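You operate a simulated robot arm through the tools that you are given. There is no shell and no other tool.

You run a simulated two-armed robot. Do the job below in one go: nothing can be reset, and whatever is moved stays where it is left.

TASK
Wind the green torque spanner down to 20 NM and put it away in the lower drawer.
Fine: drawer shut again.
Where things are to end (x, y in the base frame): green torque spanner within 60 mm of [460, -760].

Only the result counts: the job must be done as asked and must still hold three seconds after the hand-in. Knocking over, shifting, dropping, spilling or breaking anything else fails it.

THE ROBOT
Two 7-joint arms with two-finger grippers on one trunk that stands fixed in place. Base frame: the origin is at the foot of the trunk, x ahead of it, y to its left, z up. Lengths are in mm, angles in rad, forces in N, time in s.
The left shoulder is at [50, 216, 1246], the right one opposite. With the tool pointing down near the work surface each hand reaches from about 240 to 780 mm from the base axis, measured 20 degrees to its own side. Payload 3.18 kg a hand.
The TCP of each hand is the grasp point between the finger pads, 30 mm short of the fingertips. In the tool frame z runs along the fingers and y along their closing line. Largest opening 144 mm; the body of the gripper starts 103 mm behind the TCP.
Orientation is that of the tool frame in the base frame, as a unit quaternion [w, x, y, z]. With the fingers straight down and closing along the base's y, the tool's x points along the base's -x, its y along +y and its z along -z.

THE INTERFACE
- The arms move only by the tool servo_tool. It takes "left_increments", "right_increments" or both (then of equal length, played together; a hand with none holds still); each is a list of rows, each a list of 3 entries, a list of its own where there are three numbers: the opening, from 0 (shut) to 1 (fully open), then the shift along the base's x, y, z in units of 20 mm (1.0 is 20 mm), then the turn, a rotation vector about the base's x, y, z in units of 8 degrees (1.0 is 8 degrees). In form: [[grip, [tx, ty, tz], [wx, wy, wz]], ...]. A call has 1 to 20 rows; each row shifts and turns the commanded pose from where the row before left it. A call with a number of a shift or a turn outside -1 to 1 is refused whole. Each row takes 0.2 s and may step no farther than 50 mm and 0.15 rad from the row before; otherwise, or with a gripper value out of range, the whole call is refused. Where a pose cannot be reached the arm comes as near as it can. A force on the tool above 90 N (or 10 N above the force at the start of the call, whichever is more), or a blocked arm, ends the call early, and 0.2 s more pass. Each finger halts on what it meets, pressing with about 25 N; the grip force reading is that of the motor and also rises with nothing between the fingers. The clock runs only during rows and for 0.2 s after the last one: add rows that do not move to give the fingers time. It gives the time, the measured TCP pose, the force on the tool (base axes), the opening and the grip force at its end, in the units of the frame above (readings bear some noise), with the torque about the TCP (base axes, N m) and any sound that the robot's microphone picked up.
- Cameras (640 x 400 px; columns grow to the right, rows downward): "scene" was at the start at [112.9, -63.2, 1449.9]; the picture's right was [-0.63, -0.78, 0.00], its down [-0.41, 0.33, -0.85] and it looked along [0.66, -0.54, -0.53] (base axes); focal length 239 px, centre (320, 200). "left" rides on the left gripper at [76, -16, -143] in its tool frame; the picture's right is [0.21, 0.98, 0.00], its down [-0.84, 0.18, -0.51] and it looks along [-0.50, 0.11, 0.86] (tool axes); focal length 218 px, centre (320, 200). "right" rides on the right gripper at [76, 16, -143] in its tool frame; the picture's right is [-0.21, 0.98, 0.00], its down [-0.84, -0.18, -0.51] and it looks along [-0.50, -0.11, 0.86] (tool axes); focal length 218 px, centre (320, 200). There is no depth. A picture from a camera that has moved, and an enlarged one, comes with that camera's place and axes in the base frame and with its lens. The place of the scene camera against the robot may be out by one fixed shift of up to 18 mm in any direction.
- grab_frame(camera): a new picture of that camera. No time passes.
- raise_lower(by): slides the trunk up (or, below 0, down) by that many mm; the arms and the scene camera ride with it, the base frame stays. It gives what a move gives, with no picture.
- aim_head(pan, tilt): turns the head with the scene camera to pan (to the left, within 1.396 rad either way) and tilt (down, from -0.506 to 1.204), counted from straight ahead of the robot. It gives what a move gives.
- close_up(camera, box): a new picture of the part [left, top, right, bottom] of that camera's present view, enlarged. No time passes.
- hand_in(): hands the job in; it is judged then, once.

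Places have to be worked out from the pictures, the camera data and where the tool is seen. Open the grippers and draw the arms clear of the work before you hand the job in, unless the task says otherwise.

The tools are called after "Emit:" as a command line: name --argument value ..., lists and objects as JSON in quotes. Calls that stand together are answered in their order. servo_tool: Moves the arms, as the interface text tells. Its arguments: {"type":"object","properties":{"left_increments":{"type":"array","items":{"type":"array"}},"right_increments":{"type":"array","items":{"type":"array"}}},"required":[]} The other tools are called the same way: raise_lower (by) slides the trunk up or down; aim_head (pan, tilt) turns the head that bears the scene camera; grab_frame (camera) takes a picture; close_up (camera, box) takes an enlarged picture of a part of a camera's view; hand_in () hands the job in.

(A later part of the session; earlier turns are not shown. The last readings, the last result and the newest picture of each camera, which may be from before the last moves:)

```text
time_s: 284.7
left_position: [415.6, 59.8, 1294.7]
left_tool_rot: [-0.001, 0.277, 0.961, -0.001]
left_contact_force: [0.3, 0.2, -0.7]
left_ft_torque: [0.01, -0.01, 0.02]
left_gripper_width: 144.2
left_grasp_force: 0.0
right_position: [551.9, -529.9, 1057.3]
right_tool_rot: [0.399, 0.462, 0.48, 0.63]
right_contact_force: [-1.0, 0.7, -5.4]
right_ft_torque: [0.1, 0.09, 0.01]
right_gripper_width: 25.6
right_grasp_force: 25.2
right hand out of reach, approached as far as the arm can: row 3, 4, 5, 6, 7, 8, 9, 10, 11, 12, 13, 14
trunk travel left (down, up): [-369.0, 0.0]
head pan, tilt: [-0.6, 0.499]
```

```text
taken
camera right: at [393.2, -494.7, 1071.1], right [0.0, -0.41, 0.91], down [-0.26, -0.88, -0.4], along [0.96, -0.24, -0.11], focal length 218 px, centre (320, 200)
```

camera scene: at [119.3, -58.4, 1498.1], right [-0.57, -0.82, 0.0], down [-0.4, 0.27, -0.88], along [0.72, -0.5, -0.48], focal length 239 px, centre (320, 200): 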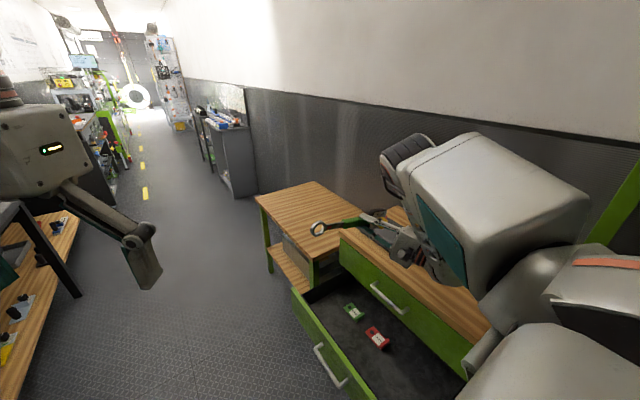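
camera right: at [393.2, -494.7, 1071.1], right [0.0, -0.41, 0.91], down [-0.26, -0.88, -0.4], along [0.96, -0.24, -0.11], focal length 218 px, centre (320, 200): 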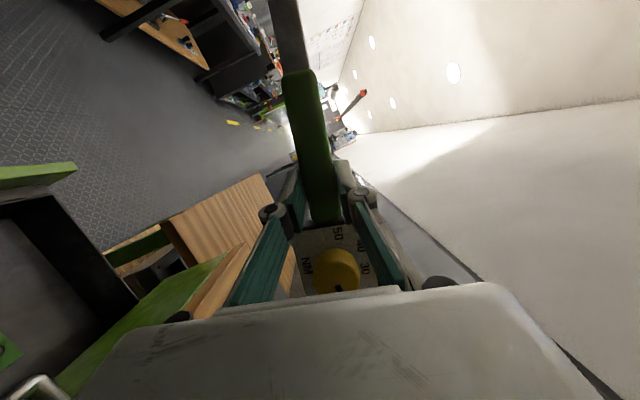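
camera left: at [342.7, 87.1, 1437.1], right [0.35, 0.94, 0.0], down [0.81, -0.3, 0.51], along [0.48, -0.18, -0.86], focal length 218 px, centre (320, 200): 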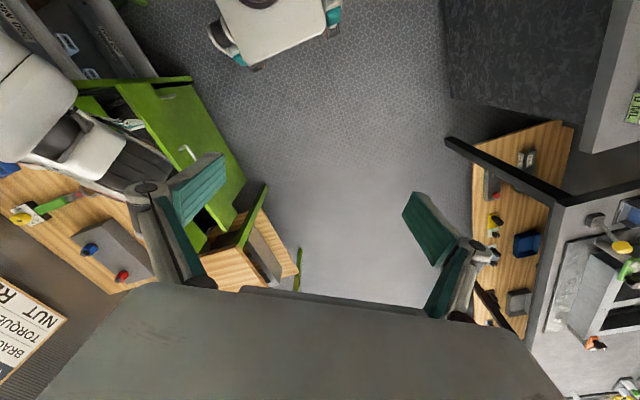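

The roll is limited in this posture. Earlier it worked from (466, -437, 856) with exact +x pointing, so I move there (yaw -15°) first.

Emit:
servo_tool --right_increments '[[0, [-0.4, 0.4, -0.7], [-0.1, 0, -0.1]], [0, [-0.4, 0.45, -0.9], [-0.1, 0, -0.2]], [0, [-0.4, 0.45, -0.9], [-0.1, 0, -0.2]], [0, [-0.4, 0.45, -0.9], [-0.1, 0, -0.2]], [0, [-0.4, 0.45, -0.9], [-0.1, 0, -0.2]], [0, [-0.4, 0.45, -0.9], [0, 0, -0.2]], [0, [-0.4, 0.45, -0.9], [0, 0, -0.2]], [0, [-0.4, 0.45, -0.9], [0, 0, -0.2]], [0, [-0.4, 0.45, -0.9], [0, 0, -0.2]], [0, [-0.4, 0.45, -0.9], [0, 0, -0.2]], [0, [0, 0, 0], [0, 0, 0]]]'

Emit:
grab_frame --camera "scene"

Emit:
grab_frame --camera "right"

```text
time_s: 287.1
left_position: [412.4, 58.4, 1294.1]
left_tool_rot: [-0.001, 0.278, 0.961, -0.001]
left_contact_force: [-0.9, 0.4, 0.4]
left_ft_torque: [0.05, -0.1, -0.02]
left_gripper_width: 144.1
left_grasp_force: 0.1
right_position: [443.0, -566.7, 1069.9]
right_tool_rot: [0.485, 0.503, 0.445, 0.561]
right_contact_force: [-0.5, -0.4, -4.8]
right_ft_torque: [0.1, 0.09, 0.01]
right_gripper_width: 25.7
right_grasp_force: 24.6
right hand out of reach, approached as far as the arm can: row 1, 2, 3, 4, 5, 6, 7, 8, 9, 10
trunk travel left (down, up): [-369.0, 0.0]
head pan, tilt: [-0.6, 0.499]
```

```text
taken
camera scene: at [117.6, -59.4, 1498.2], right [-0.57, -0.82, 0.0], down [-0.39, 0.27, -0.88], along [0.72, -0.5, -0.48], focal length 239 px, centre (320, 200)
```

scene: 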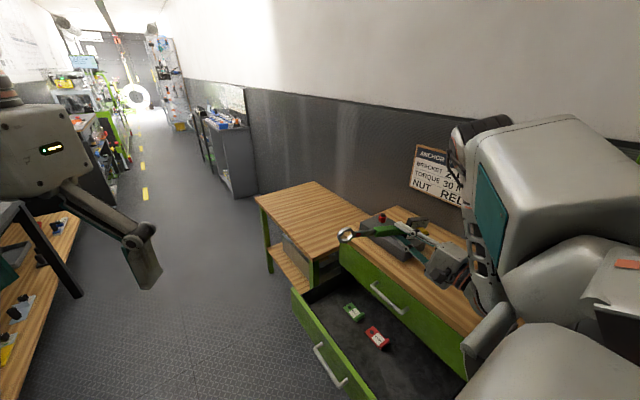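

```text
taken
camera right: at [297.4, -495.2, 1080.6], right [-0.09, -0.34, 0.94], down [-0.47, -0.82, -0.34], along [0.88, -0.47, -0.09], focal length 218 px, centre (320, 200)
```

right: 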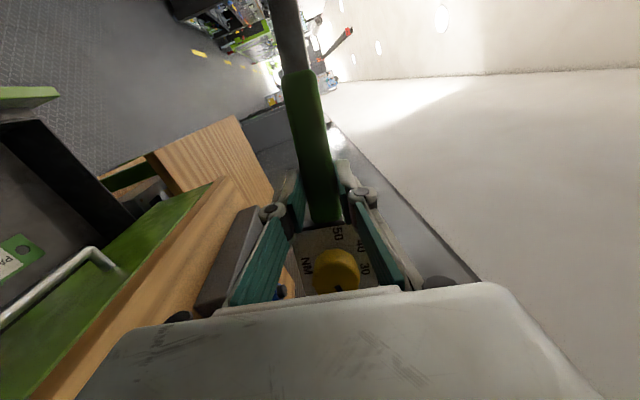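

The elbow has now swung far out to the right, which is the natural posture I wanted. From here I'll pitch the tool down (about y), bringing the hand to about (330, -500, 900); later a positive yaw will align the spanner along x.

Emit:
servo_tool --right_increments '[[0, [-0.3, 0.15, -0.4], [0.04, 0.84, 0.157]], [0, [-0.3, 0.2, -0.5], [0.04, 0.84, 0.157]], [0, [-0.4, 0.24, -0.6], [0.04, 0.84, 0.157]], [0, [-0.4, 0.24, -0.6], [0.04, 0.84, 0.157]], [0, [-0.4, 0.24, -0.6], [0.04, 0.84, 0.157]], [0, [-0.4, 0.24, -0.6], [0.04, 0.84, 0.157]], [0, [-0.4, 0.24, -0.6], [0.04, 0.84, 0.157]]]'

Emit:
grab_frame --camera "scene"

Emit:
grab_frame --camera "right"

```text
time_s: 288.7
left_position: [415.3, 58.7, 1294.7]
left_tool_rot: [-0.001, 0.277, 0.961, -0.001]
left_contact_force: [0.4, 0.3, -0.8]
left_ft_torque: [0.0, 0.02, -0.03]
left_gripper_width: 144.1
left_grasp_force: 0.1
right_position: [392.4, -533.5, 992.6]
right_tool_rot: [0.224, 0.662, 0.624, 0.348]
right_contact_force: [0.3, 0.9, -4.3]
right_ft_torque: [0.11, 0.08, -0.01]
right_gripper_width: 25.8
right_grasp_force: 25.0
trunk travel left (down, up): [-369.0, 0.0]
head pan, tilt: [-0.6, 0.499]
```

```text
taken
camera scene: at [119.6, -58.1, 1498.1], right [-0.57, -0.82, 0.0], down [-0.4, 0.27, -0.88], along [0.72, -0.5, -0.48], focal length 239 px, centre (320, 200)
```

scene: 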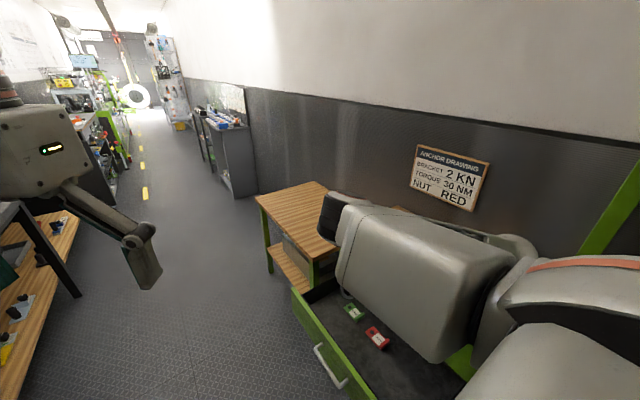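

```text
taken
camera right: at [295.6, -480.9, 1110.4], right [0.66, -0.32, 0.68], down [-0.48, -0.88, 0.05], along [0.58, -0.36, -0.73], focal length 218 px, centre (320, 200)
```

right: 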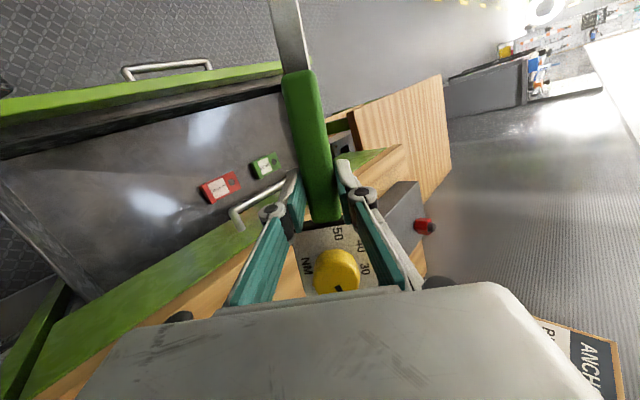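

The elbow drifted back to mid-height, which is fine. I complete the pitch-down to vertical at lower height (z≈900, y≈-505), where the elbow-up branch is natural, before yawing.

Emit:
servo_tool --right_increments '[[0, [-0.37, 0.2, -0.6], [0.04, 0.84, 0.157]], [0, [-0.37, 0.2, -0.65], [0.04, 0.84, 0.157]], [0, [-0.37, 0.2, -0.65], [0.04, 0.84, 0.157]], [0, [-0.37, 0.2, -0.65], [0.04, 0.84, 0.157]], [0, [-0.37, 0.2, -0.65], [0.04, 0.84, 0.1]], [0, [-0.37, 0.2, -0.65], [0.04, 0.84, 0]], [0, [-0.37, 0.2, -0.65], [0.04, 0.84, 0]], [0, [0, 0, 0], [0, 0, 0]]]'

Emit:
grab_frame --camera "scene"

Emit:
grab_frame --camera "right"

```text
time_s: 289.8
left_position: [415.4, 58.8, 1294.9]
left_tool_rot: [0.0, 0.278, 0.961, -0.001]
left_contact_force: [-0.2, 0.7, 0.1]
left_ft_torque: [0.01, 0.0, 0.01]
left_gripper_width: 144.0
left_grasp_force: 0.0
right_position: [323.2, -507.7, 905.2]
right_tool_rot: [0.001, 0.759, 0.602, 0.248]
right_contact_force: [-0.3, 0.2, -5.4]
right_ft_torque: [0.07, 0.04, 0.02]
right_gripper_width: 25.8
right_grasp_force: 25.3
trunk travel left (down, up): [-369.0, 0.0]
head pan, tilt: [-0.6, 0.499]
stopped in row 5 (right hand): the arm was blocked; the commanded pose is now the measured one
```

```text
taken
camera scene: at [118.8, -58.7, 1498.2], right [-0.57, -0.82, 0.0], down [-0.39, 0.27, -0.88], along [0.72, -0.5, -0.48], focal length 239 px, centre (320, 200)
```

scene: 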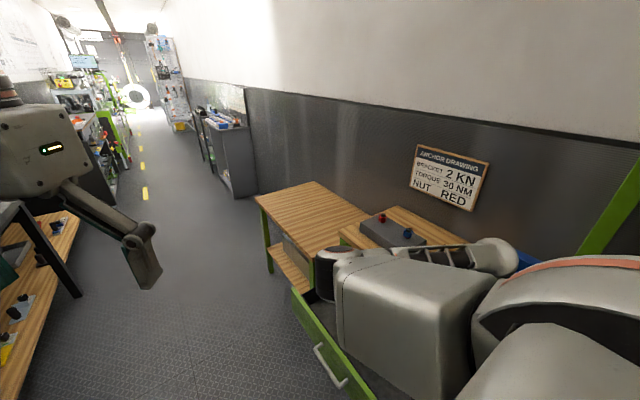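

```text
taken
camera right: at [295.7, -485.1, 1062.2], right [0.86, -0.46, 0.22], down [-0.49, -0.87, 0.07], along [0.15, -0.17, -0.97], focal length 218 px, centre (320, 200)
```

right: 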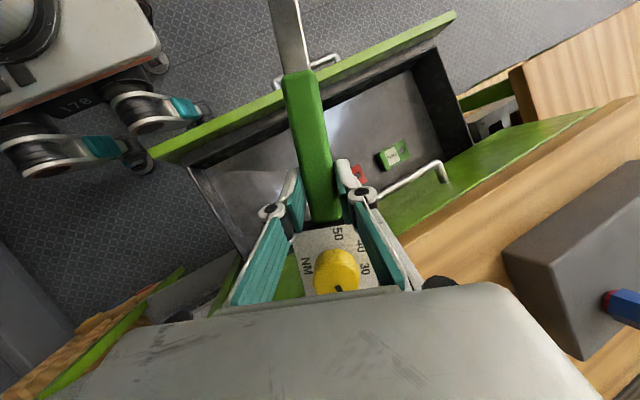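

Blocked again in the low-elbow branch. As before, moving up with negative yaw should free it into the elbow-out branch; I do that now, gently.

Emit:
servo_tool --right_increments '[[0, [0.1, -0.2, 0.5], [0, 0, 0]], [0, [0.1, -0.2, 0.5], [0, 0, -0.3]], [0, [0.1, -0.1, 0.4], [0, 0, -0.6]], [0, [0, 0, 0.3], [0, 0, -0.6]], [0, [0, 0, 0.2], [0, 0, -0.6]], [0, [0, 0, 0], [0, 0, -0.6]], [0, [0, 0, 0], [0, 0, -0.6]], [0, [0, 0, 0], [0, 0, -0.6]], [0, [0, 0, 0], [0, 0, 0]]]'

Emit:
grab_frame --camera "scene"

Emit:
grab_frame --camera "right"

```text
time_s: 291.8
left_position: [415.7, 60.1, 1294.8]
left_tool_rot: [-0.001, 0.277, 0.961, -0.001]
left_contact_force: [0.1, -0.1, 0.2]
left_ft_torque: [0.01, 0.0, 0.04]
left_gripper_width: 143.9
left_grasp_force: 0.0
right_position: [294.0, -540.0, 931.0]
right_tool_rot: [0.06, 0.922, 0.284, 0.254]
right_contact_force: [0.4, 0.0, -5.2]
right_ft_torque: [0.04, -0.04, -0.01]
right_gripper_width: 25.8
right_grasp_force: 24.5
trunk travel left (down, up): [-369.0, 0.0]
head pan, tilt: [-0.6, 0.499]
stopped in row 9 (right hand): the arm was blocked; the commanded pose is now the measured one
```

```text
taken
camera scene: at [119.4, -58.4, 1498.1], right [-0.57, -0.82, 0.0], down [-0.4, 0.27, -0.88], along [0.72, -0.5, -0.48], focal length 239 px, centre (320, 200)
```

scene: 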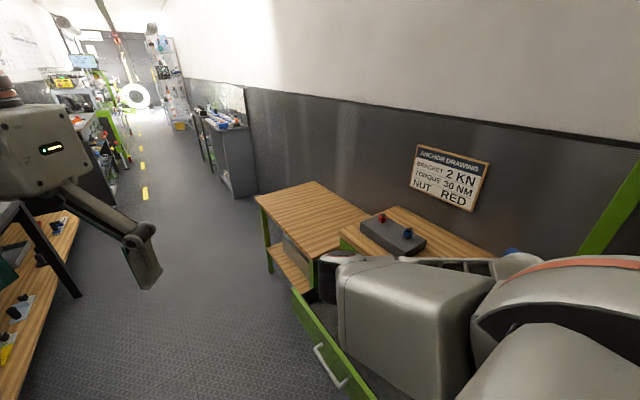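

```text
taken
camera right: at [283.9, -516.0, 1090.2], right [0.33, -0.93, 0.16], down [-0.94, -0.33, 0.03], along [0.03, -0.16, -0.99], focal length 218 px, centre (320, 200)
```

right: 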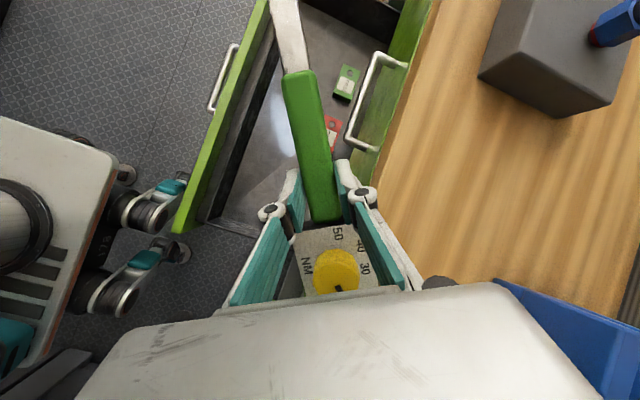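

Orientation is close to what I need (yaw ≈-146°, pitched forward), at (294, -540, 931). I try moving +y and down in small steps to get lower relative to the shoulder.

Emit:
servo_tool --right_increments '[[0, [0, 0.3, -0.3], [0, 0, -0.1]], [0, [0, 0.3, -0.4], [0, 0, -0.1]], [0, [0, 0.3, -0.4], [0, 0, -0.1]], [0, [0, 0.3, -0.4], [0, 0, -0.1]], [0, [0, 0, 0], [0, 0, 0]]]'

Emit:
grab_frame --camera "scene"

```text
time_s: 292.7
left_position: [415.7, 58.8, 1295.6]
left_tool_rot: [-0.001, 0.277, 0.961, -0.001]
left_contact_force: [0.3, -0.9, 0.5]
left_ft_torque: [0.02, 0.01, 0.0]
left_gripper_width: 144.2
left_grasp_force: 0.1
right_position: [238.9, -552.8, 897.5]
right_tool_rot: [0.078, 0.953, 0.141, 0.255]
right_contact_force: [-0.1, -1.1, -5.6]
right_ft_torque: [0.04, -0.05, 0.0]
right_gripper_width: 25.6
right_grasp_force: 24.9
trunk travel left (down, up): [-369.0, 0.0]
head pan, tilt: [-0.6, 0.499]
stopped in row 4 (right hand): the arm was blocked; the commanded pose is now the measured one
```

```text
taken
camera scene: at [118.9, -59.3, 1498.1], right [-0.57, -0.82, 0.0], down [-0.39, 0.27, -0.88], along [0.72, -0.5, -0.48], focal length 239 px, centre (320, 200)
```

scene: 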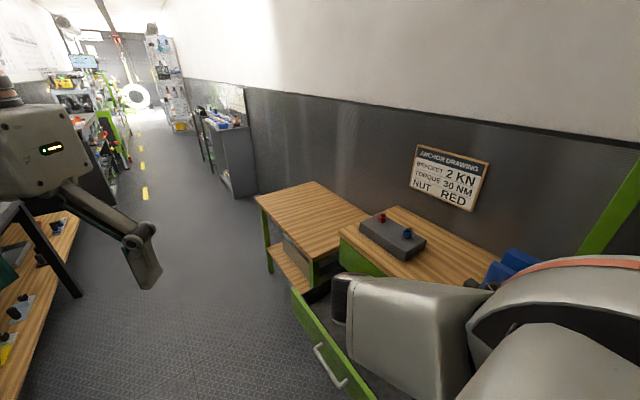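

It's folding into a corner (239, -553, 897). I back out the way I came: up, outward and yaw back toward -90°.

Emit:
servo_tool --right_increments '[[0, [0.2, -0.3, 0.6], [0, 0, 0.2]], [0, [0.3, -0.3, 0.6], [0, 0, 0.5]], [0, [0.4, -0.3, 0.6], [0, 0, 0.7]], [0, [0.5, -0.3, 0.6], [0, 0, 0.8]], [0, [0.6, -0.2, 0.6], [0, 0, 0.8]], [0, [0.6, -0.2, 0.6], [0, 0, 0.8]], [0, [0.6, -0.2, 0.5], [0, 0, 0.8]], [0, [0.6, -0.2, 0.5], [-0.2, 0.3, 0.8]], [0, [0.6, -0.2, 0.4], [-0.2, 0.3, 0.8]], [0, [0.6, 0, 0.3], [-0.2, 0.3, 0.8]], [0, [0.6, 0, 0], [-0.2, 0.3, 0.7]], [0, [0.6, 0, 0], [-0.1, 0.3, 0.5]], [0, [0, 0, 0], [0, 0, 0]]]'

Emit:
grab_frame --camera "scene"

Emit:
grab_frame --camera "right"

```text
time_s: 295.5
left_position: [413.9, 60.3, 1294.7]
left_tool_rot: [0.0, 0.278, 0.961, -0.002]
left_contact_force: [0.0, 0.6, -0.4]
left_ft_torque: [-0.04, -0.02, -0.03]
left_gripper_width: 144.1
left_grasp_force: 0.0
right_position: [361.8, -594.7, 1004.1]
right_tool_rot: [-0.067, 0.743, 0.652, 0.136]
right_contact_force: [-0.6, 0.0, -5.5]
right_ft_torque: [0.02, -0.05, -0.02]
right_gripper_width: 25.9
right_grasp_force: 24.8
trunk travel left (down, up): [-369.0, 0.0]
head pan, tilt: [-0.6, 0.499]
```

```text
taken
camera scene: at [118.0, -57.1, 1498.3], right [-0.57, -0.82, 0.0], down [-0.39, 0.27, -0.88], along [0.72, -0.5, -0.48], focal length 239 px, centre (320, 200)
```

scene: 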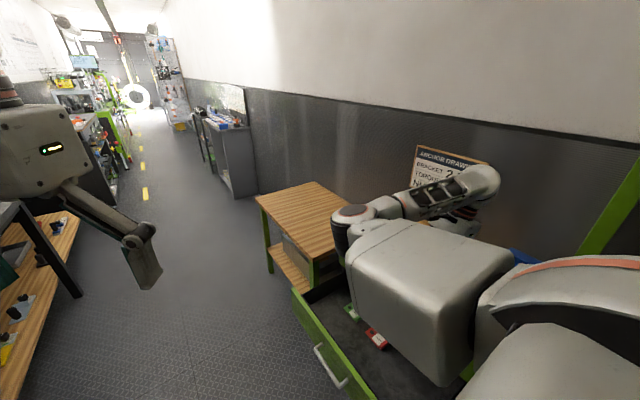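

```text
taken
camera right: at [370.3, -563.8, 1161.4], right [0.94, -0.34, 0.01], down [-0.33, -0.92, 0.22], along [-0.06, -0.22, -0.97], focal length 218 px, centre (320, 200)
```

right: 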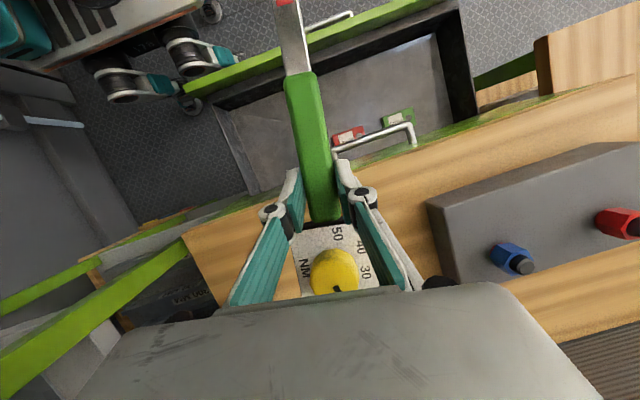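

Back in the good bench posture with the spanner secure. I'll follow, in reverse, the proven exit path: trunk to -100 and then down toward (358, -420, 796) with the tool pitched forward.

Emit:
servo_tool --right_increments '[[0, [0.2, -0.2, 0.7], [0.1, 0, 0.2]], [0, [0.3, -0.2, 0.8], [0.1, 0, 0.2]], [0, [0.3, -0.2, 0.8], [0, 0, 0.2]], [0, [0.2, 0, 0.7], [0, 0, 0.2]], [0, [0, 0, 0], [0, 0, 0]]]'

Emit:
raise_lower --by -100

Emit:
servo_tool --right_increments '[[0, [0.1, 0.5, 0], [0, -0.4, 0]], [0, [0.1, 0.5, 0], [0, -0.4, 0]], [0, [0.1, 0.5, 0], [0, -0.4, 0]], [0, [0, 0, 0], [0, 0, 0]]]'

Emit:
grab_frame --camera "scene"

```text
time_s: 296.7
left_position: [414.2, 59.4, 1294.8]
left_tool_rot: [0.0, 0.278, 0.96, -0.001]
left_contact_force: [0.4, 0.3, 0.1]
left_ft_torque: [0.01, -0.04, 0.02]
left_gripper_width: 143.9
left_grasp_force: 0.1
right_position: [384.7, -607.7, 1061.8]
right_tool_rot: [-0.087, 0.705, 0.69, 0.142]
right_contact_force: [-0.1, 0.5, -4.7]
right_ft_torque: [0.08, 0.03, 0.01]
right_gripper_width: 25.9
right_grasp_force: 24.6
trunk travel left (down, up): [-369.0, 0.0]
head pan, tilt: [-0.6, 0.499]
```

```text
time_s: 298.0
left_position: [415.1, 59.4, 1194.4]
left_tool_rot: [0.001, 0.278, 0.961, -0.001]
left_contact_force: [-0.2, 0.1, -0.3]
left_ft_torque: [0.02, -0.02, 0.01]
left_gripper_width: 144.1
left_grasp_force: 0.0
right_position: [382.8, -605.6, 962.3]
right_tool_rot: [-0.086, 0.705, 0.689, 0.142]
right_contact_force: [-1.2, 0.3, -4.8]
right_ft_torque: [0.04, -0.06, -0.01]
right_gripper_width: 25.8
right_grasp_force: 25.3
trunk travel left (down, up): [-269.0, 100.0]
head pan, tilt: [-0.6, 0.499]
```

```text
time_s: 299.0
left_position: [416.3, 59.7, 1194.3]
left_tool_rot: [0.0, 0.278, 0.96, -0.001]
left_contact_force: [-0.8, -0.1, 0.2]
left_ft_torque: [-0.03, 0.0, 0.03]
left_gripper_width: 144.0
left_grasp_force: 0.1
right_position: [390.7, -575.8, 962.0]
right_tool_rot: [-0.028, 0.691, 0.694, 0.199]
right_contact_force: [-0.5, -0.6, -4.9]
right_ft_torque: [0.09, -0.01, -0.01]
right_gripper_width: 26.0
right_grasp_force: 24.7
trunk travel left (down, up): [-269.0, 100.0]
head pan, tilt: [-0.6, 0.499]
```

```text
taken
camera scene: at [131.5, -58.7, 1397.8], right [-0.57, -0.82, 0.0], down [-0.4, 0.27, -0.88], along [0.72, -0.5, -0.48], focal length 239 px, centre (320, 200)
```

scene: 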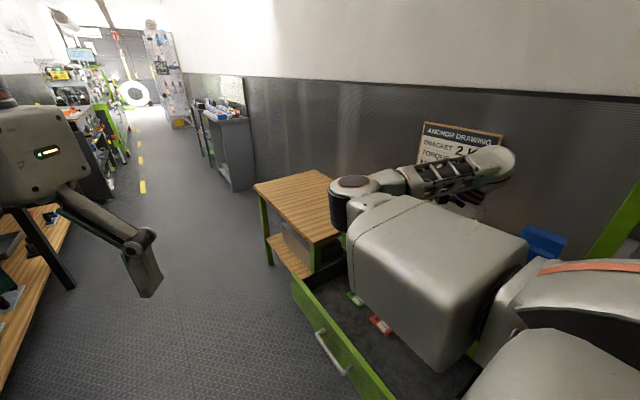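

Following the route. Next: toward (358, -420, 796), pitching forward to ~50°.

Emit:
servo_tool --right_increments '[[0, [0, 0.6, -0.5], [0, -0.5, 0]], [0, [-0.1, 0.7, -0.7], [0, -0.5, 0]], [0, [-0.1, 0.7, -0.8], [0, -0.5, 0]], [0, [-0.1, 0.8, -0.9], [0, -0.5, 0]], [0, [-0.1, 0.8, -0.9], [0, -0.5, 0]], [0, [-0.1, 0.8, -0.9], [0, -0.5, 0]], [0, [-0.1, 0.8, -0.9], [0, -0.5, 0]], [0, [-0.1, 0.8, -0.9], [0, -0.5, 0]], [0, [0, 0, 0], [0, 0, 0]]]'

Emit:
grab_frame --camera "scene"

Emit:
grab_frame --camera "right"

```text
time_s: 301.0
left_position: [413.9, 59.0, 1193.6]
left_tool_rot: [0.0, 0.278, 0.961, -0.002]
left_contact_force: [-0.3, 1.2, -1.0]
left_ft_torque: [0.0, 0.02, -0.01]
left_gripper_width: 144.0
left_grasp_force: 0.1
right_position: [376.9, -456.6, 832.6]
right_tool_rot: [0.165, 0.609, 0.675, 0.382]
right_contact_force: [0.1, 0.3, -5.4]
right_ft_torque: [0.08, 0.04, 0.0]
right_gripper_width: 25.8
right_grasp_force: 24.4
trunk travel left (down, up): [-269.0, 100.0]
head pan, tilt: [-0.6, 0.499]
```

```text
taken
camera scene: at [131.4, -58.3, 1397.8], right [-0.57, -0.82, 0.0], down [-0.4, 0.27, -0.88], along [0.72, -0.5, -0.48], focal length 239 px, centre (320, 200)
```

scene: 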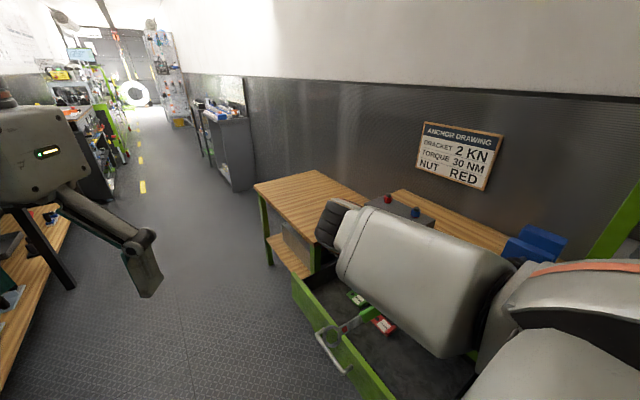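

```text
taken
camera right: at [273.5, -429.3, 954.0], right [0.72, -0.23, 0.65], down [-0.3, -0.95, 0.0], along [0.62, -0.19, -0.76], focal length 218 px, centre (320, 200)
```

right: 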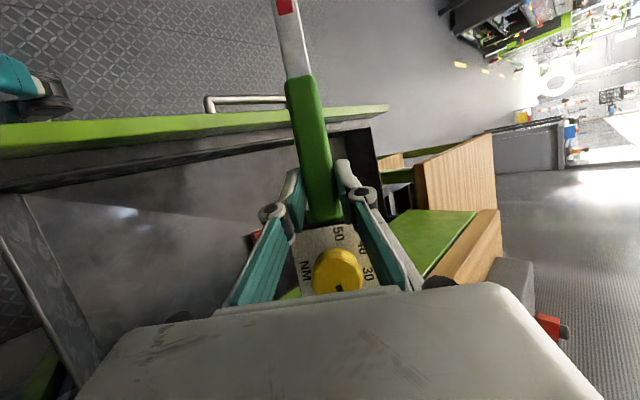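

The spanner is now over the open drawer, tool pitched ~41° in the good posture. I roll about the tool axis toward +90° to turn the spanner along x, first 40°.

Emit:
servo_tool --right_increments '[[0, [0, 0, 0], [0.5, 0.23, -0.48]], [0, [0, 0, 0], [0.55, 0.252, -0.522]], [0, [0, 0, 0], [0.55, 0.252, -0.522]], [0, [0, 0, 0], [0.55, 0.252, -0.522]], [0, [0, 0, 0], [0.55, 0.252, -0.522]], [0, [0, 0, 0], [0.55, 0.252, -0.522]], [0, [0, 0, 0], [0, 0, 0]]]'

Emit:
grab_frame --camera "scene"

Emit:
grab_frame --camera "right"

```text
time_s: 302.6
left_position: [416.5, 59.0, 1195.5]
left_tool_rot: [0.0, 0.278, 0.961, -0.002]
left_contact_force: [0.9, 0.3, 0.0]
left_ft_torque: [0.01, 0.0, -0.01]
left_gripper_width: 144.0
left_grasp_force: 0.1
right_position: [376.2, -457.1, 830.8]
right_tool_rot: [0.032, 0.795, 0.441, 0.415]
right_contact_force: [-0.1, -0.8, -4.6]
right_ft_torque: [0.03, 0.0, -0.02]
right_gripper_width: 25.9
right_grasp_force: 25.3
trunk travel left (down, up): [-269.0, 100.0]
head pan, tilt: [-0.6, 0.499]
```

```text
taken
camera scene: at [131.3, -58.4, 1397.8], right [-0.57, -0.82, 0.0], down [-0.4, 0.27, -0.88], along [0.72, -0.5, -0.48], focal length 239 px, centre (320, 200)
```

scene: 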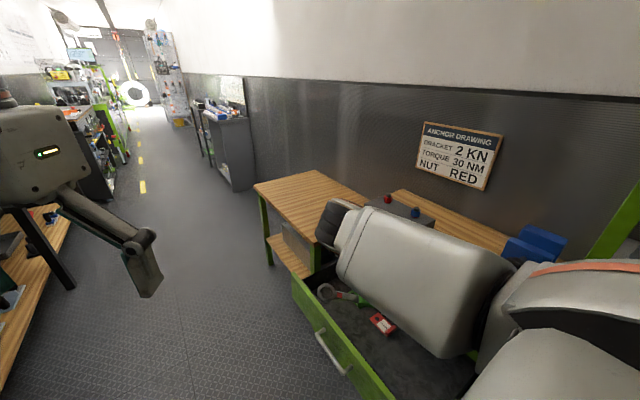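

```text
taken
camera right: at [308.9, -456.1, 978.3], right [0.6, -0.75, 0.28], down [-0.69, -0.66, -0.28], along [0.39, -0.02, -0.92], focal length 218 px, centre (320, 200)
```

right: 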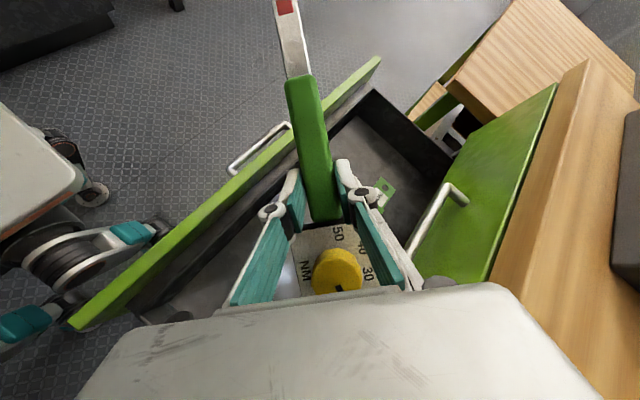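

Rolling works perfectly here. I continue the remaining ~52°.

Emit:
servo_tool --right_increments '[[0, [0, 0, 0], [0.55, 0.252, -0.522]], [0, [0, 0, 0], [0.55, 0.252, -0.522]], [0, [0, 0, 0], [0.55, 0.252, -0.522]], [0, [0, 0, 0], [0.55, 0.252, -0.522]], [0, [0, 0, 0], [0.55, 0.252, -0.522]], [0, [0, 0, 0], [0.55, 0.252, -0.522]], [0, [0, 0, 0], [0.55, 0.252, -0.522]], [0, [0, 0, 0], [0.55, 0.252, -0.522]], [0, [0, 0, 0], [0, 0, 0]]]'

Emit:
grab_frame --camera "scene"

Emit:
grab_frame --camera "right"

```text
time_s: 304.6
left_position: [416.0, 58.7, 1193.8]
left_tool_rot: [-0.001, 0.278, 0.961, -0.001]
left_contact_force: [-0.7, -0.1, 0.4]
left_ft_torque: [0.02, 0.01, 0.0]
left_gripper_width: 144.1
left_grasp_force: 0.1
right_position: [375.4, -456.4, 831.8]
right_tool_rot: [-0.151, 0.908, 0.055, 0.387]
right_contact_force: [-0.7, 0.5, -5.5]
right_ft_torque: [-0.01, -0.01, 0.04]
right_gripper_width: 25.9
right_grasp_force: 24.7
trunk travel left (down, up): [-269.0, 100.0]
head pan, tilt: [-0.6, 0.499]
```

```text
taken
camera scene: at [131.3, -58.3, 1397.8], right [-0.57, -0.82, 0.0], down [-0.4, 0.27, -0.88], along [0.72, -0.5, -0.48], focal length 239 px, centre (320, 200)
```

scene: 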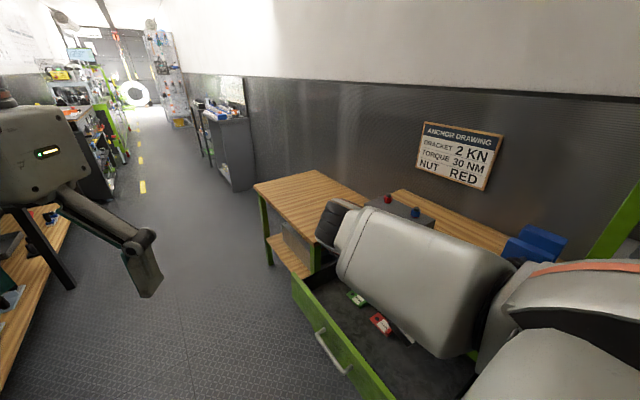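

```text
taken
camera right: at [334.4, -519.1, 974.6], right [0.07, -0.92, -0.38], down [-0.97, 0.03, -0.23], along [0.23, 0.38, -0.9], focal length 218 px, centre (320, 200)
```

right: 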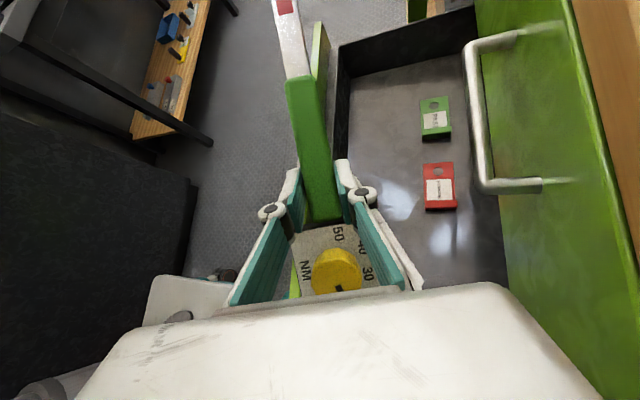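

The roll is complete with the arm posture unchanged: the spanner now points forward along x (ring end raised ~32°). Now I pitch down ~31° (with small untilt) to level it, moving to about (340, -495, 760) above the drawer.

Emit:
servo_tool --right_increments '[[0, [-0.2, -0.25, -0.3], [-0.15, 0.48, -0.135]], [0, [-0.22, -0.25, -0.4], [-0.2, 0.48, -0.135]], [0, [-0.22, -0.25, -0.45], [-0.26, 0.48, -0.135]], [0, [-0.22, -0.25, -0.45], [-0.26, 0.48, -0.135]], [0, [-0.22, -0.25, -0.45], [-0.26, 0.48, -0.135]], [0, [0, 0, 0], [0, 0, 0]]]'

Emit:
grab_frame --camera "scene"

Emit:
grab_frame --camera "right"

```text
time_s: 305.6
left_position: [415.9, 60.0, 1194.0]
left_tool_rot: [0.0, 0.279, 0.96, 0.0]
left_contact_force: [-0.1, -0.1, 0.2]
left_ft_torque: [0.01, 0.02, -0.01]
left_gripper_width: 143.8
left_grasp_force: 0.0
right_position: [315.1, -466.9, 768.5]
right_tool_rot: [-0.142, 0.946, -0.102, 0.274]
right_contact_force: [-0.7, -0.3, -5.3]
right_ft_torque: [-0.07, -0.06, -0.01]
right_gripper_width: 25.9
right_grasp_force: 25.0
right hand out of reach, approached as far as the arm can: row 4, 5
trunk travel left (down, up): [-269.0, 100.0]
head pan, tilt: [-0.6, 0.499]
stopped in row 5 (right hand): the arm was blocked; the commanded pose is now the measured one
```

```text
taken
camera scene: at [131.4, -58.1, 1397.9], right [-0.57, -0.82, 0.0], down [-0.4, 0.27, -0.88], along [0.72, -0.5, -0.48], focal length 239 px, centre (320, 200)
```

scene: 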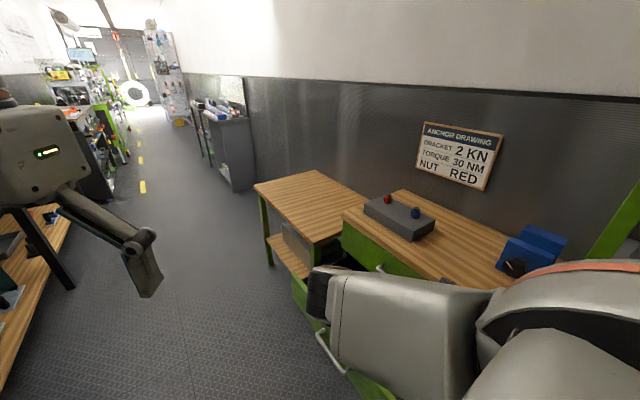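

```text
taken
camera right: at [297.2, -532.8, 914.5], right [-0.28, -0.86, -0.42], down [-0.96, 0.29, 0.05], along [0.07, 0.42, -0.91], focal length 218 px, centre (320, 200)
```

right: 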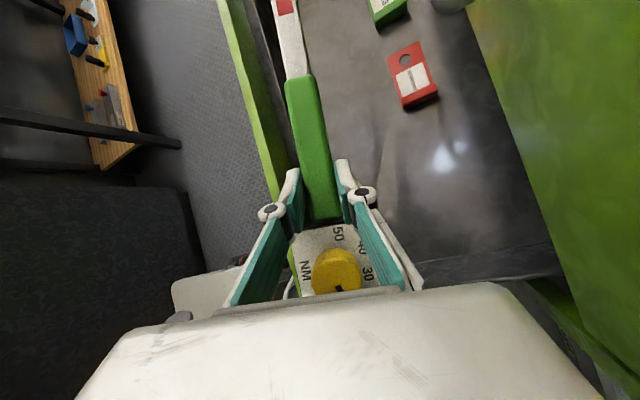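

The elbow dropped and it blocked; I return to the previous good (rolled) state and will then mimic the earlier successful sequence more exactly (pure pitch at the higher/farther location).

Emit:
servo_tool --right_increments '[[0, [0.5, 0, 0.6], [-0.1, -0.4, 0.3]], [0, [0.6, 0.1, 0.7], [-0.145, -0.5, 0.45]], [0, [0.7, 0.1, 0.7], [-0.145, -0.5, 0.45]], [0, [0.7, 0.1, 0.7], [-0.145, -0.5, 0.45]], [0, [0.7, 0.1, 0.5], [0, -0.1, 0.2]], [0, [0, 0, 0], [0, 0, 0]]]'

Emit:
grab_frame --camera "scene"

Emit:
grab_frame --camera "right"

```text
time_s: 307.0
left_position: [415.8, 59.3, 1193.8]
left_tool_rot: [0.0, 0.278, 0.961, -0.001]
left_contact_force: [-0.9, 0.5, 0.1]
left_ft_torque: [0.0, -0.01, -0.03]
left_gripper_width: 143.9
left_grasp_force: 0.0
right_position: [378.2, -455.6, 831.7]
right_tool_rot: [-0.155, 0.908, 0.056, 0.384]
right_contact_force: [0.0, -0.9, -5.4]
right_ft_torque: [-0.02, -0.01, -0.02]
right_gripper_width: 26.0
right_grasp_force: 25.6
trunk travel left (down, up): [-269.0, 100.0]
head pan, tilt: [-0.6, 0.499]
```

```text
taken
camera scene: at [131.3, -58.6, 1397.8], right [-0.57, -0.82, 0.0], down [-0.4, 0.27, -0.88], along [0.72, -0.5, -0.48], focal length 239 px, centre (320, 200)
```

scene: 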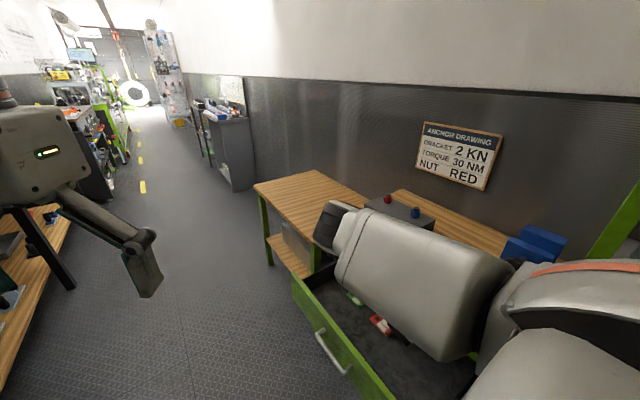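

```text
taken
camera right: at [338.7, -519.4, 973.8], right [0.07, -0.92, -0.38], down [-0.97, 0.02, -0.22], along [0.21, 0.39, -0.9], focal length 218 px, centre (320, 200)
```

right: 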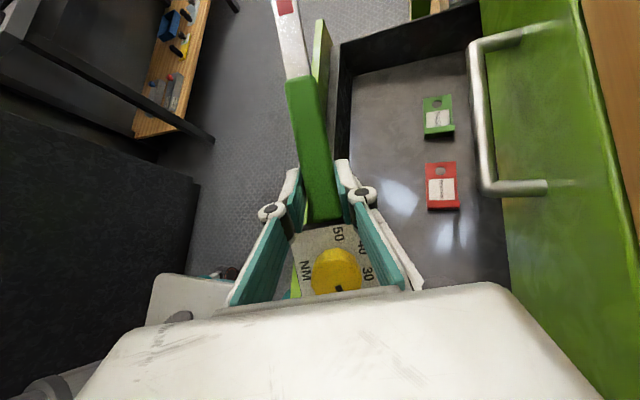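

Recovered cleanly, so the posture is repeatable. I now replicate the earlier success: trunk to the top, go to the exact pointing-+x rolled pose at (466, -437, 860), then pitch straight down.

Emit:
raise_lower --by 100

Emit:
servo_tool --right_increments '[[0, [0.5, 0.1, -0.3], [-0.13, -0.69, -0.275]], [0, [0.55, 0.12, -0.45], [-0.13, -0.69, -0.275]], [0, [0.55, 0.12, -0.45], [-0.13, -0.69, -0.275]], [0, [0.55, 0.12, -0.45], [-0.13, -0.69, -0.275]], [0, [0.55, 0.12, -0.45], [-0.13, -0.69, -0.275]], [0, [0.55, 0.12, -0.45], [-0.13, -0.69, -0.275]], [0, [0.55, 0.12, -0.45], [-0.13, -0.69, -0.275]], [0, [0.55, 0.12, -0.45], [-0.13, -0.69, -0.275]], [0, [0, 0, 0], [0, 0, 0]]]'

Emit:
grab_frame --camera "scene"

Emit:
grab_frame --camera "right"

```text
time_s: 308.4
left_position: [415.9, 59.7, 1295.2]
left_tool_rot: [-0.001, 0.279, 0.96, -0.001]
left_contact_force: [-0.9, 0.4, 0.1]
left_ft_torque: [0.04, 0.03, -0.02]
left_gripper_width: 144.1
left_grasp_force: 0.0
right_position: [377.3, -455.1, 929.9]
right_tool_rot: [-0.156, 0.909, 0.056, 0.383]
right_contact_force: [-0.2, -0.3, -5.4]
right_ft_torque: [-0.04, -0.05, 0.01]
right_gripper_width: 25.8
right_grasp_force: 25.4
trunk travel left (down, up): [-369.0, 0.0]
head pan, tilt: [-0.6, 0.499]
```

```text
time_s: 310.4
left_position: [415.9, 58.2, 1294.3]
left_tool_rot: [0.0, 0.278, 0.961, -0.001]
left_contact_force: [0.3, 0.1, 0.1]
left_ft_torque: [0.01, -0.01, -0.03]
left_gripper_width: 143.9
left_grasp_force: 0.1
right_position: [468.2, -504.7, 893.5]
right_tool_rot: [-0.021, 0.774, 0.009, 0.632]
right_contact_force: [-0.3, -0.8, -5.8]
right_ft_torque: [-0.02, 0.04, 0.03]
right_gripper_width: 25.8
right_grasp_force: 25.1
right hand out of reach, approached as far as the arm can: row 4, 5, 6, 7, 8
trunk travel left (down, up): [-369.0, 0.0]
head pan, tilt: [-0.6, 0.499]
```

```text
taken
camera scene: at [119.0, -59.8, 1498.1], right [-0.57, -0.82, 0.0], down [-0.4, 0.27, -0.88], along [0.72, -0.5, -0.48], focal length 239 px, centre (320, 200)
```

scene: 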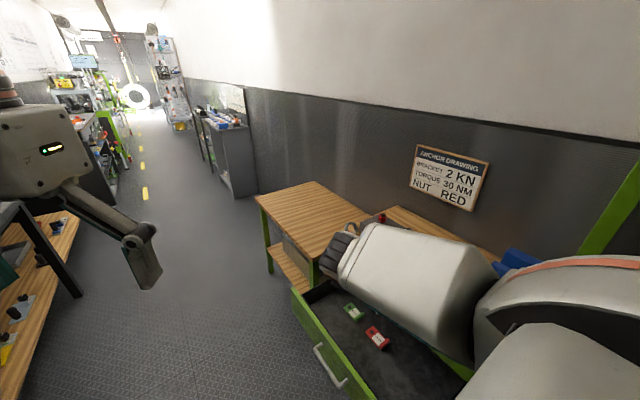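

```text
taken
camera right: at [344.5, -529.0, 994.2], right [0.0, -0.97, -0.23], down [-0.67, 0.17, -0.72], along [0.74, 0.15, -0.66], focal length 218 px, centre (320, 200)
```

right: 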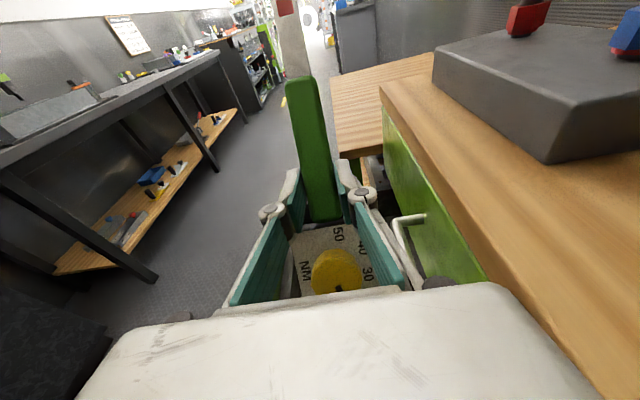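

At the limit here as expected (468, -505, 894). Now pure pitch down about y, as in the earlier success, slightly raising z to keep clear of the bench edge.

Emit:
servo_tool --right_increments '[[0, [0, 0.1, 0.1], [0, 0.62, 0]], [0, [0, 0.1, 0.1], [0, 0.62, 0]], [0, [0, 0.1, 0.1], [0, 0.62, 0]], [0, [0, 0.1, 0], [0, 0.62, 0]], [0, [0, 0.1, 0], [0, 0.62, 0]], [0, [0, 0.1, 0], [0, 0.62, 0]], [0, [0, 0.1, 0], [0, 0.62, 0]], [0, [0, 0.1, 0], [0, 0.62, 0]]]'

Emit:
grab_frame --camera "scene"

Emit:
grab_frame --camera "right"

```text
time_s: 312.1
left_position: [414.4, 59.3, 1294.7]
left_tool_rot: [0.0, 0.279, 0.96, -0.001]
left_contact_force: [-0.8, 0.0, 0.7]
left_ft_torque: [0.03, -0.01, -0.05]
left_gripper_width: 144.0
left_grasp_force: 0.1
right_position: [425.2, -483.5, 910.2]
right_tool_rot: [-0.031, 0.933, 0.001, 0.357]
right_contact_force: [-0.8, -0.9, -5.6]
right_ft_torque: [0.02, -0.05, -0.04]
right_gripper_width: 25.7
right_grasp_force: 25.5
right hand out of reach, approached as far as the arm can: row 7, 8
trunk travel left (down, up): [-369.0, 0.0]
head pan, tilt: [-0.6, 0.499]
```

```text
taken
camera scene: at [118.2, -59.2, 1498.2], right [-0.57, -0.82, 0.0], down [-0.39, 0.27, -0.88], along [0.72, -0.5, -0.48], focal length 239 px, centre (320, 200)
```

scene: 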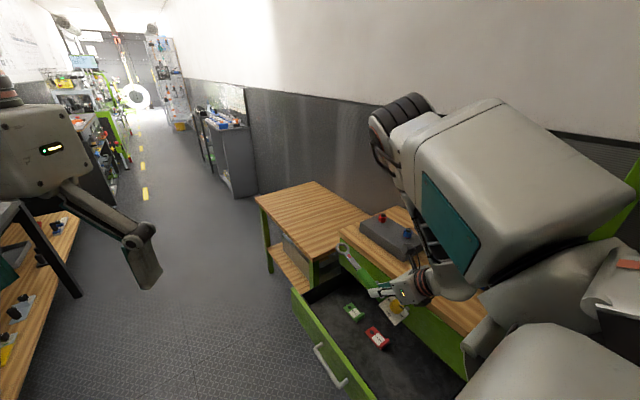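

```text
taken
camera right: at [387.0, -509.2, 1064.9], right [-0.13, -0.97, -0.19], down [-0.97, 0.17, -0.18], along [0.2, 0.17, -0.96], focal length 218 px, centre (320, 200)
```

right: 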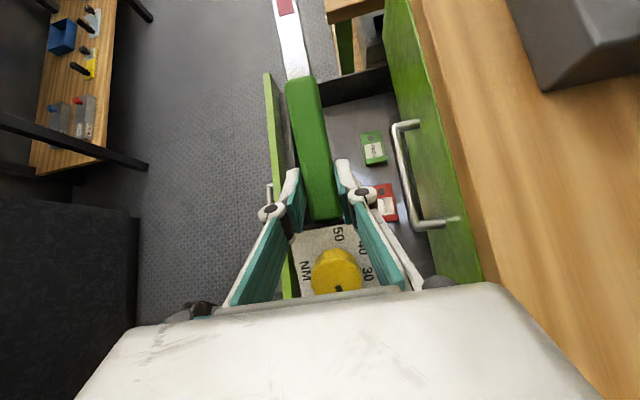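

Now the elbow is out and the spanner lies along x above the drawer (ring ~27° up). I lower the trunk 100 mm, then continue levelling.

Emit:
raise_lower --by -100

Emit:
servo_tool --right_increments '[[0, [0, 0, 0], [0, 0.5, 0]], [0, [0, 0, 0], [0, 0.5, 0]], [0, [0, 0, 0], [0, 0.5, 0]], [0, [0, 0, 0], [0, 0, 0]]]'

Emit:
grab_frame --camera "scene"

Emit:
grab_frame --camera "right"

```text
time_s: 313.5
left_position: [415.1, 60.1, 1195.2]
left_tool_rot: [0.0, 0.279, 0.96, 0.0]
left_contact_force: [-0.6, 0.0, 0.2]
left_ft_torque: [0.0, -0.07, 0.01]
left_gripper_width: 144.2
left_grasp_force: 0.0
right_position: [425.8, -482.8, 812.2]
right_tool_rot: [-0.031, 0.934, 0.0, 0.357]
right_contact_force: [-0.3, 0.2, -4.9]
right_ft_torque: [0.01, -0.04, 0.03]
right_gripper_width: 25.9
right_grasp_force: 24.9
trunk travel left (down, up): [-269.0, 100.0]
head pan, tilt: [-0.6, 0.499]
```

```text
time_s: 314.5
left_position: [416.2, 59.5, 1195.1]
left_tool_rot: [0.0, 0.278, 0.961, -0.003]
left_contact_force: [0.2, 0.5, 0.3]
left_ft_torque: [0.02, 0.0, 0.02]
left_gripper_width: 143.9
left_grasp_force: 0.0
right_position: [370.7, -468.2, 814.4]
right_tool_rot: [-0.03, 0.966, -0.003, 0.257]
right_contact_force: [-0.3, -0.1, -5.4]
right_ft_torque: [0.03, -0.05, 0.02]
right_gripper_width: 25.8
right_grasp_force: 25.1
right hand out of reach, approached as far as the arm can: row 1, 2, 3
trunk travel left (down, up): [-269.0, 100.0]
head pan, tilt: [-0.6, 0.499]
```

```text
taken
camera scene: at [132.0, -58.3, 1397.7], right [-0.57, -0.82, 0.0], down [-0.4, 0.27, -0.88], along [0.72, -0.5, -0.48], focal length 239 px, centre (320, 200)
```

scene: 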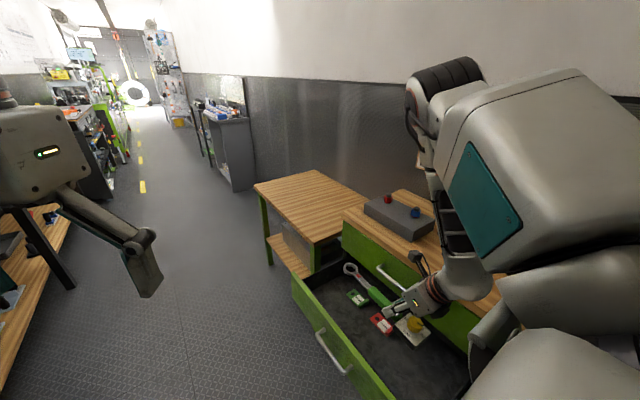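

```text
taken
camera right: at [366.5, -493.2, 972.2], right [-0.17, -0.97, -0.16], down [-0.99, 0.17, 0.03], along [0.0, 0.17, -0.99], focal length 218 px, centre (320, 200)
```

right: 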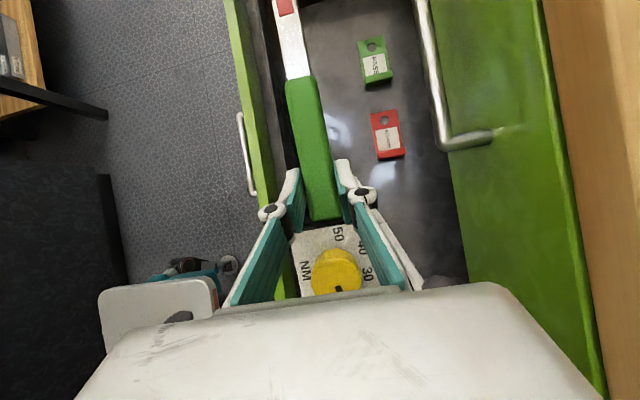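

Excellent: elbow well out, spanner aligned along x (ring ~15° up) above the free strip of the drawer. I lower the trunk further (-60) and bring the hand forward as the limit allows.

Emit:
raise_lower --by -60

Emit:
servo_tool --right_increments '[[0, [0.5, -0.3, 0], [0, 0, 0]], [0, [0.5, -0.3, 0], [0, 0, 0]], [0, [0, 0, 0], [0, 0, 0]]]'

Emit:
grab_frame --camera "scene"

```text
time_s: 315.5
left_position: [414.3, 60.0, 1135.3]
left_tool_rot: [0.001, 0.278, 0.96, -0.001]
left_contact_force: [-1.0, -0.4, 0.5]
left_ft_torque: [0.0, -0.06, 0.01]
left_gripper_width: 144.2
left_grasp_force: 0.1
right_position: [369.9, -467.8, 754.4]
right_tool_rot: [-0.03, 0.966, -0.003, 0.258]
right_contact_force: [-0.6, -0.3, -5.5]
right_ft_torque: [0.01, -0.06, -0.02]
right_gripper_width: 25.6
right_grasp_force: 24.9
trunk travel left (down, up): [-209.0, 160.0]
head pan, tilt: [-0.6, 0.499]
```

```text
time_s: 316.3
left_position: [415.8, 58.9, 1134.4]
left_tool_rot: [0.0, 0.277, 0.961, -0.002]
left_contact_force: [0.6, 0.2, -0.1]
left_ft_torque: [0.01, 0.01, 0.03]
left_gripper_width: 143.8
left_grasp_force: 0.1
right_position: [392.5, -480.2, 753.9]
right_tool_rot: [-0.03, 0.966, -0.003, 0.258]
right_contact_force: [-1.2, 0.0, -5.7]
right_ft_torque: [0.0, -0.04, -0.04]
right_gripper_width: 25.7
right_grasp_force: 25.0
trunk travel left (down, up): [-209.0, 160.0]
head pan, tilt: [-0.6, 0.499]
```

```text
taken
camera scene: at [166.6, -58.3, 1335.6], right [-0.57, -0.82, 0.0], down [-0.4, 0.27, -0.88], along [0.72, -0.5, -0.48], focal length 239 px, centre (320, 200)
```

scene: 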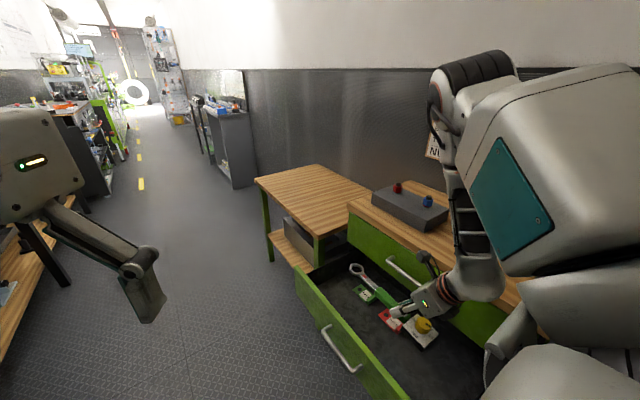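

This posture (forearm vertical above the hand) is ideal. I lower another 60 mm, and advance x.

Emit:
raise_lower --by -50

Emit:
servo_tool --right_increments '[[0, [0.6, 0, 0], [0, 0.2, 0]], [0, [0.6, 0, 0], [0, 0.3, 0]], [0, [0.6, 0, 0], [0, 0.3, 0]], [0, [0, 0, 0], [0, 0, 0]]]'

Emit:
grab_frame --camera "right"

Emit:
grab_frame --camera "scene"

```text
time_s: 317.2
left_position: [413.0, 59.7, 1086.1]
left_tool_rot: [0.002, 0.277, 0.961, -0.001]
left_contact_force: [-0.4, 0.1, 0.0]
left_ft_torque: [0.0, -0.06, 0.0]
left_gripper_width: 143.7
left_grasp_force: 0.0
right_position: [390.0, -479.3, 705.2]
right_tool_rot: [-0.031, 0.965, -0.004, 0.259]
right_contact_force: [0.2, 0.7, -5.0]
right_ft_torque: [0.0, -0.04, 0.02]
right_gripper_width: 25.7
right_grasp_force: 25.4
trunk travel left (down, up): [-159.0, 210.0]
head pan, tilt: [-0.6, 0.499]
```

```text
time_s: 318.2
left_position: [416.1, 60.1, 1084.2]
left_tool_rot: [-0.002, 0.279, 0.96, -0.001]
left_contact_force: [0.7, 0.1, -0.1]
left_ft_torque: [0.04, 0.0, -0.03]
left_gripper_width: 143.9
left_grasp_force: 0.0
right_position: [415.6, -488.5, 708.7]
right_tool_rot: [-0.031, 0.979, -0.005, 0.202]
right_contact_force: [-0.2, -0.4, -5.2]
right_ft_torque: [-0.02, -0.07, -0.01]
right_gripper_width: 25.7
right_grasp_force: 24.9
right hand out of reach, approached as far as the arm can: row 3
trunk travel left (down, up): [-159.0, 210.0]
head pan, tilt: [-0.6, 0.499]
```

```text
taken
camera right: at [428.5, -514.4, 867.6], right [-0.19, -0.97, -0.14], down [-0.98, 0.17, 0.14], along [-0.11, 0.17, -0.98], focal length 218 px, centre (320, 200)
```

right: 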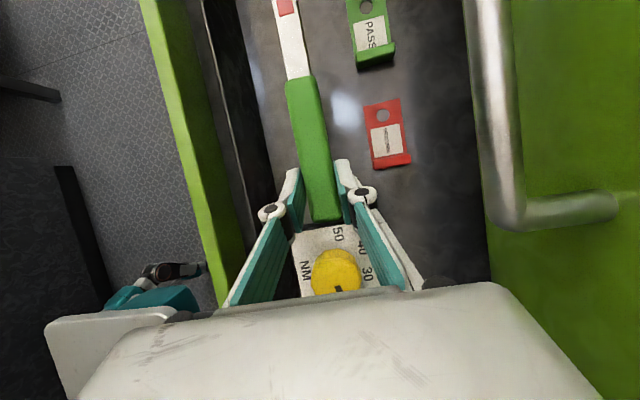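

```text
taken
camera scene: at [212.9, -58.5, 1281.1], right [-0.57, -0.82, 0.0], down [-0.4, 0.27, -0.88], along [0.72, -0.5, -0.48], focal length 239 px, centre (320, 200)
```

scene: 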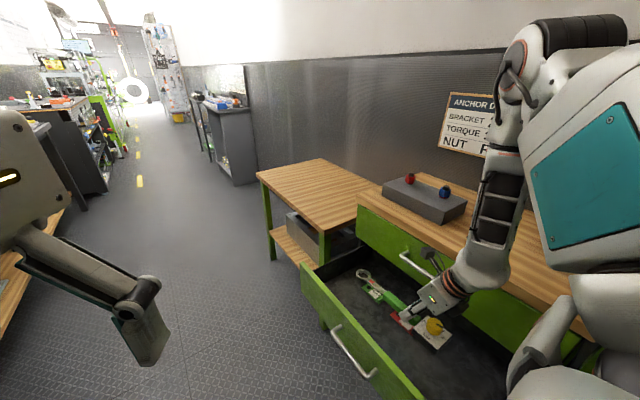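

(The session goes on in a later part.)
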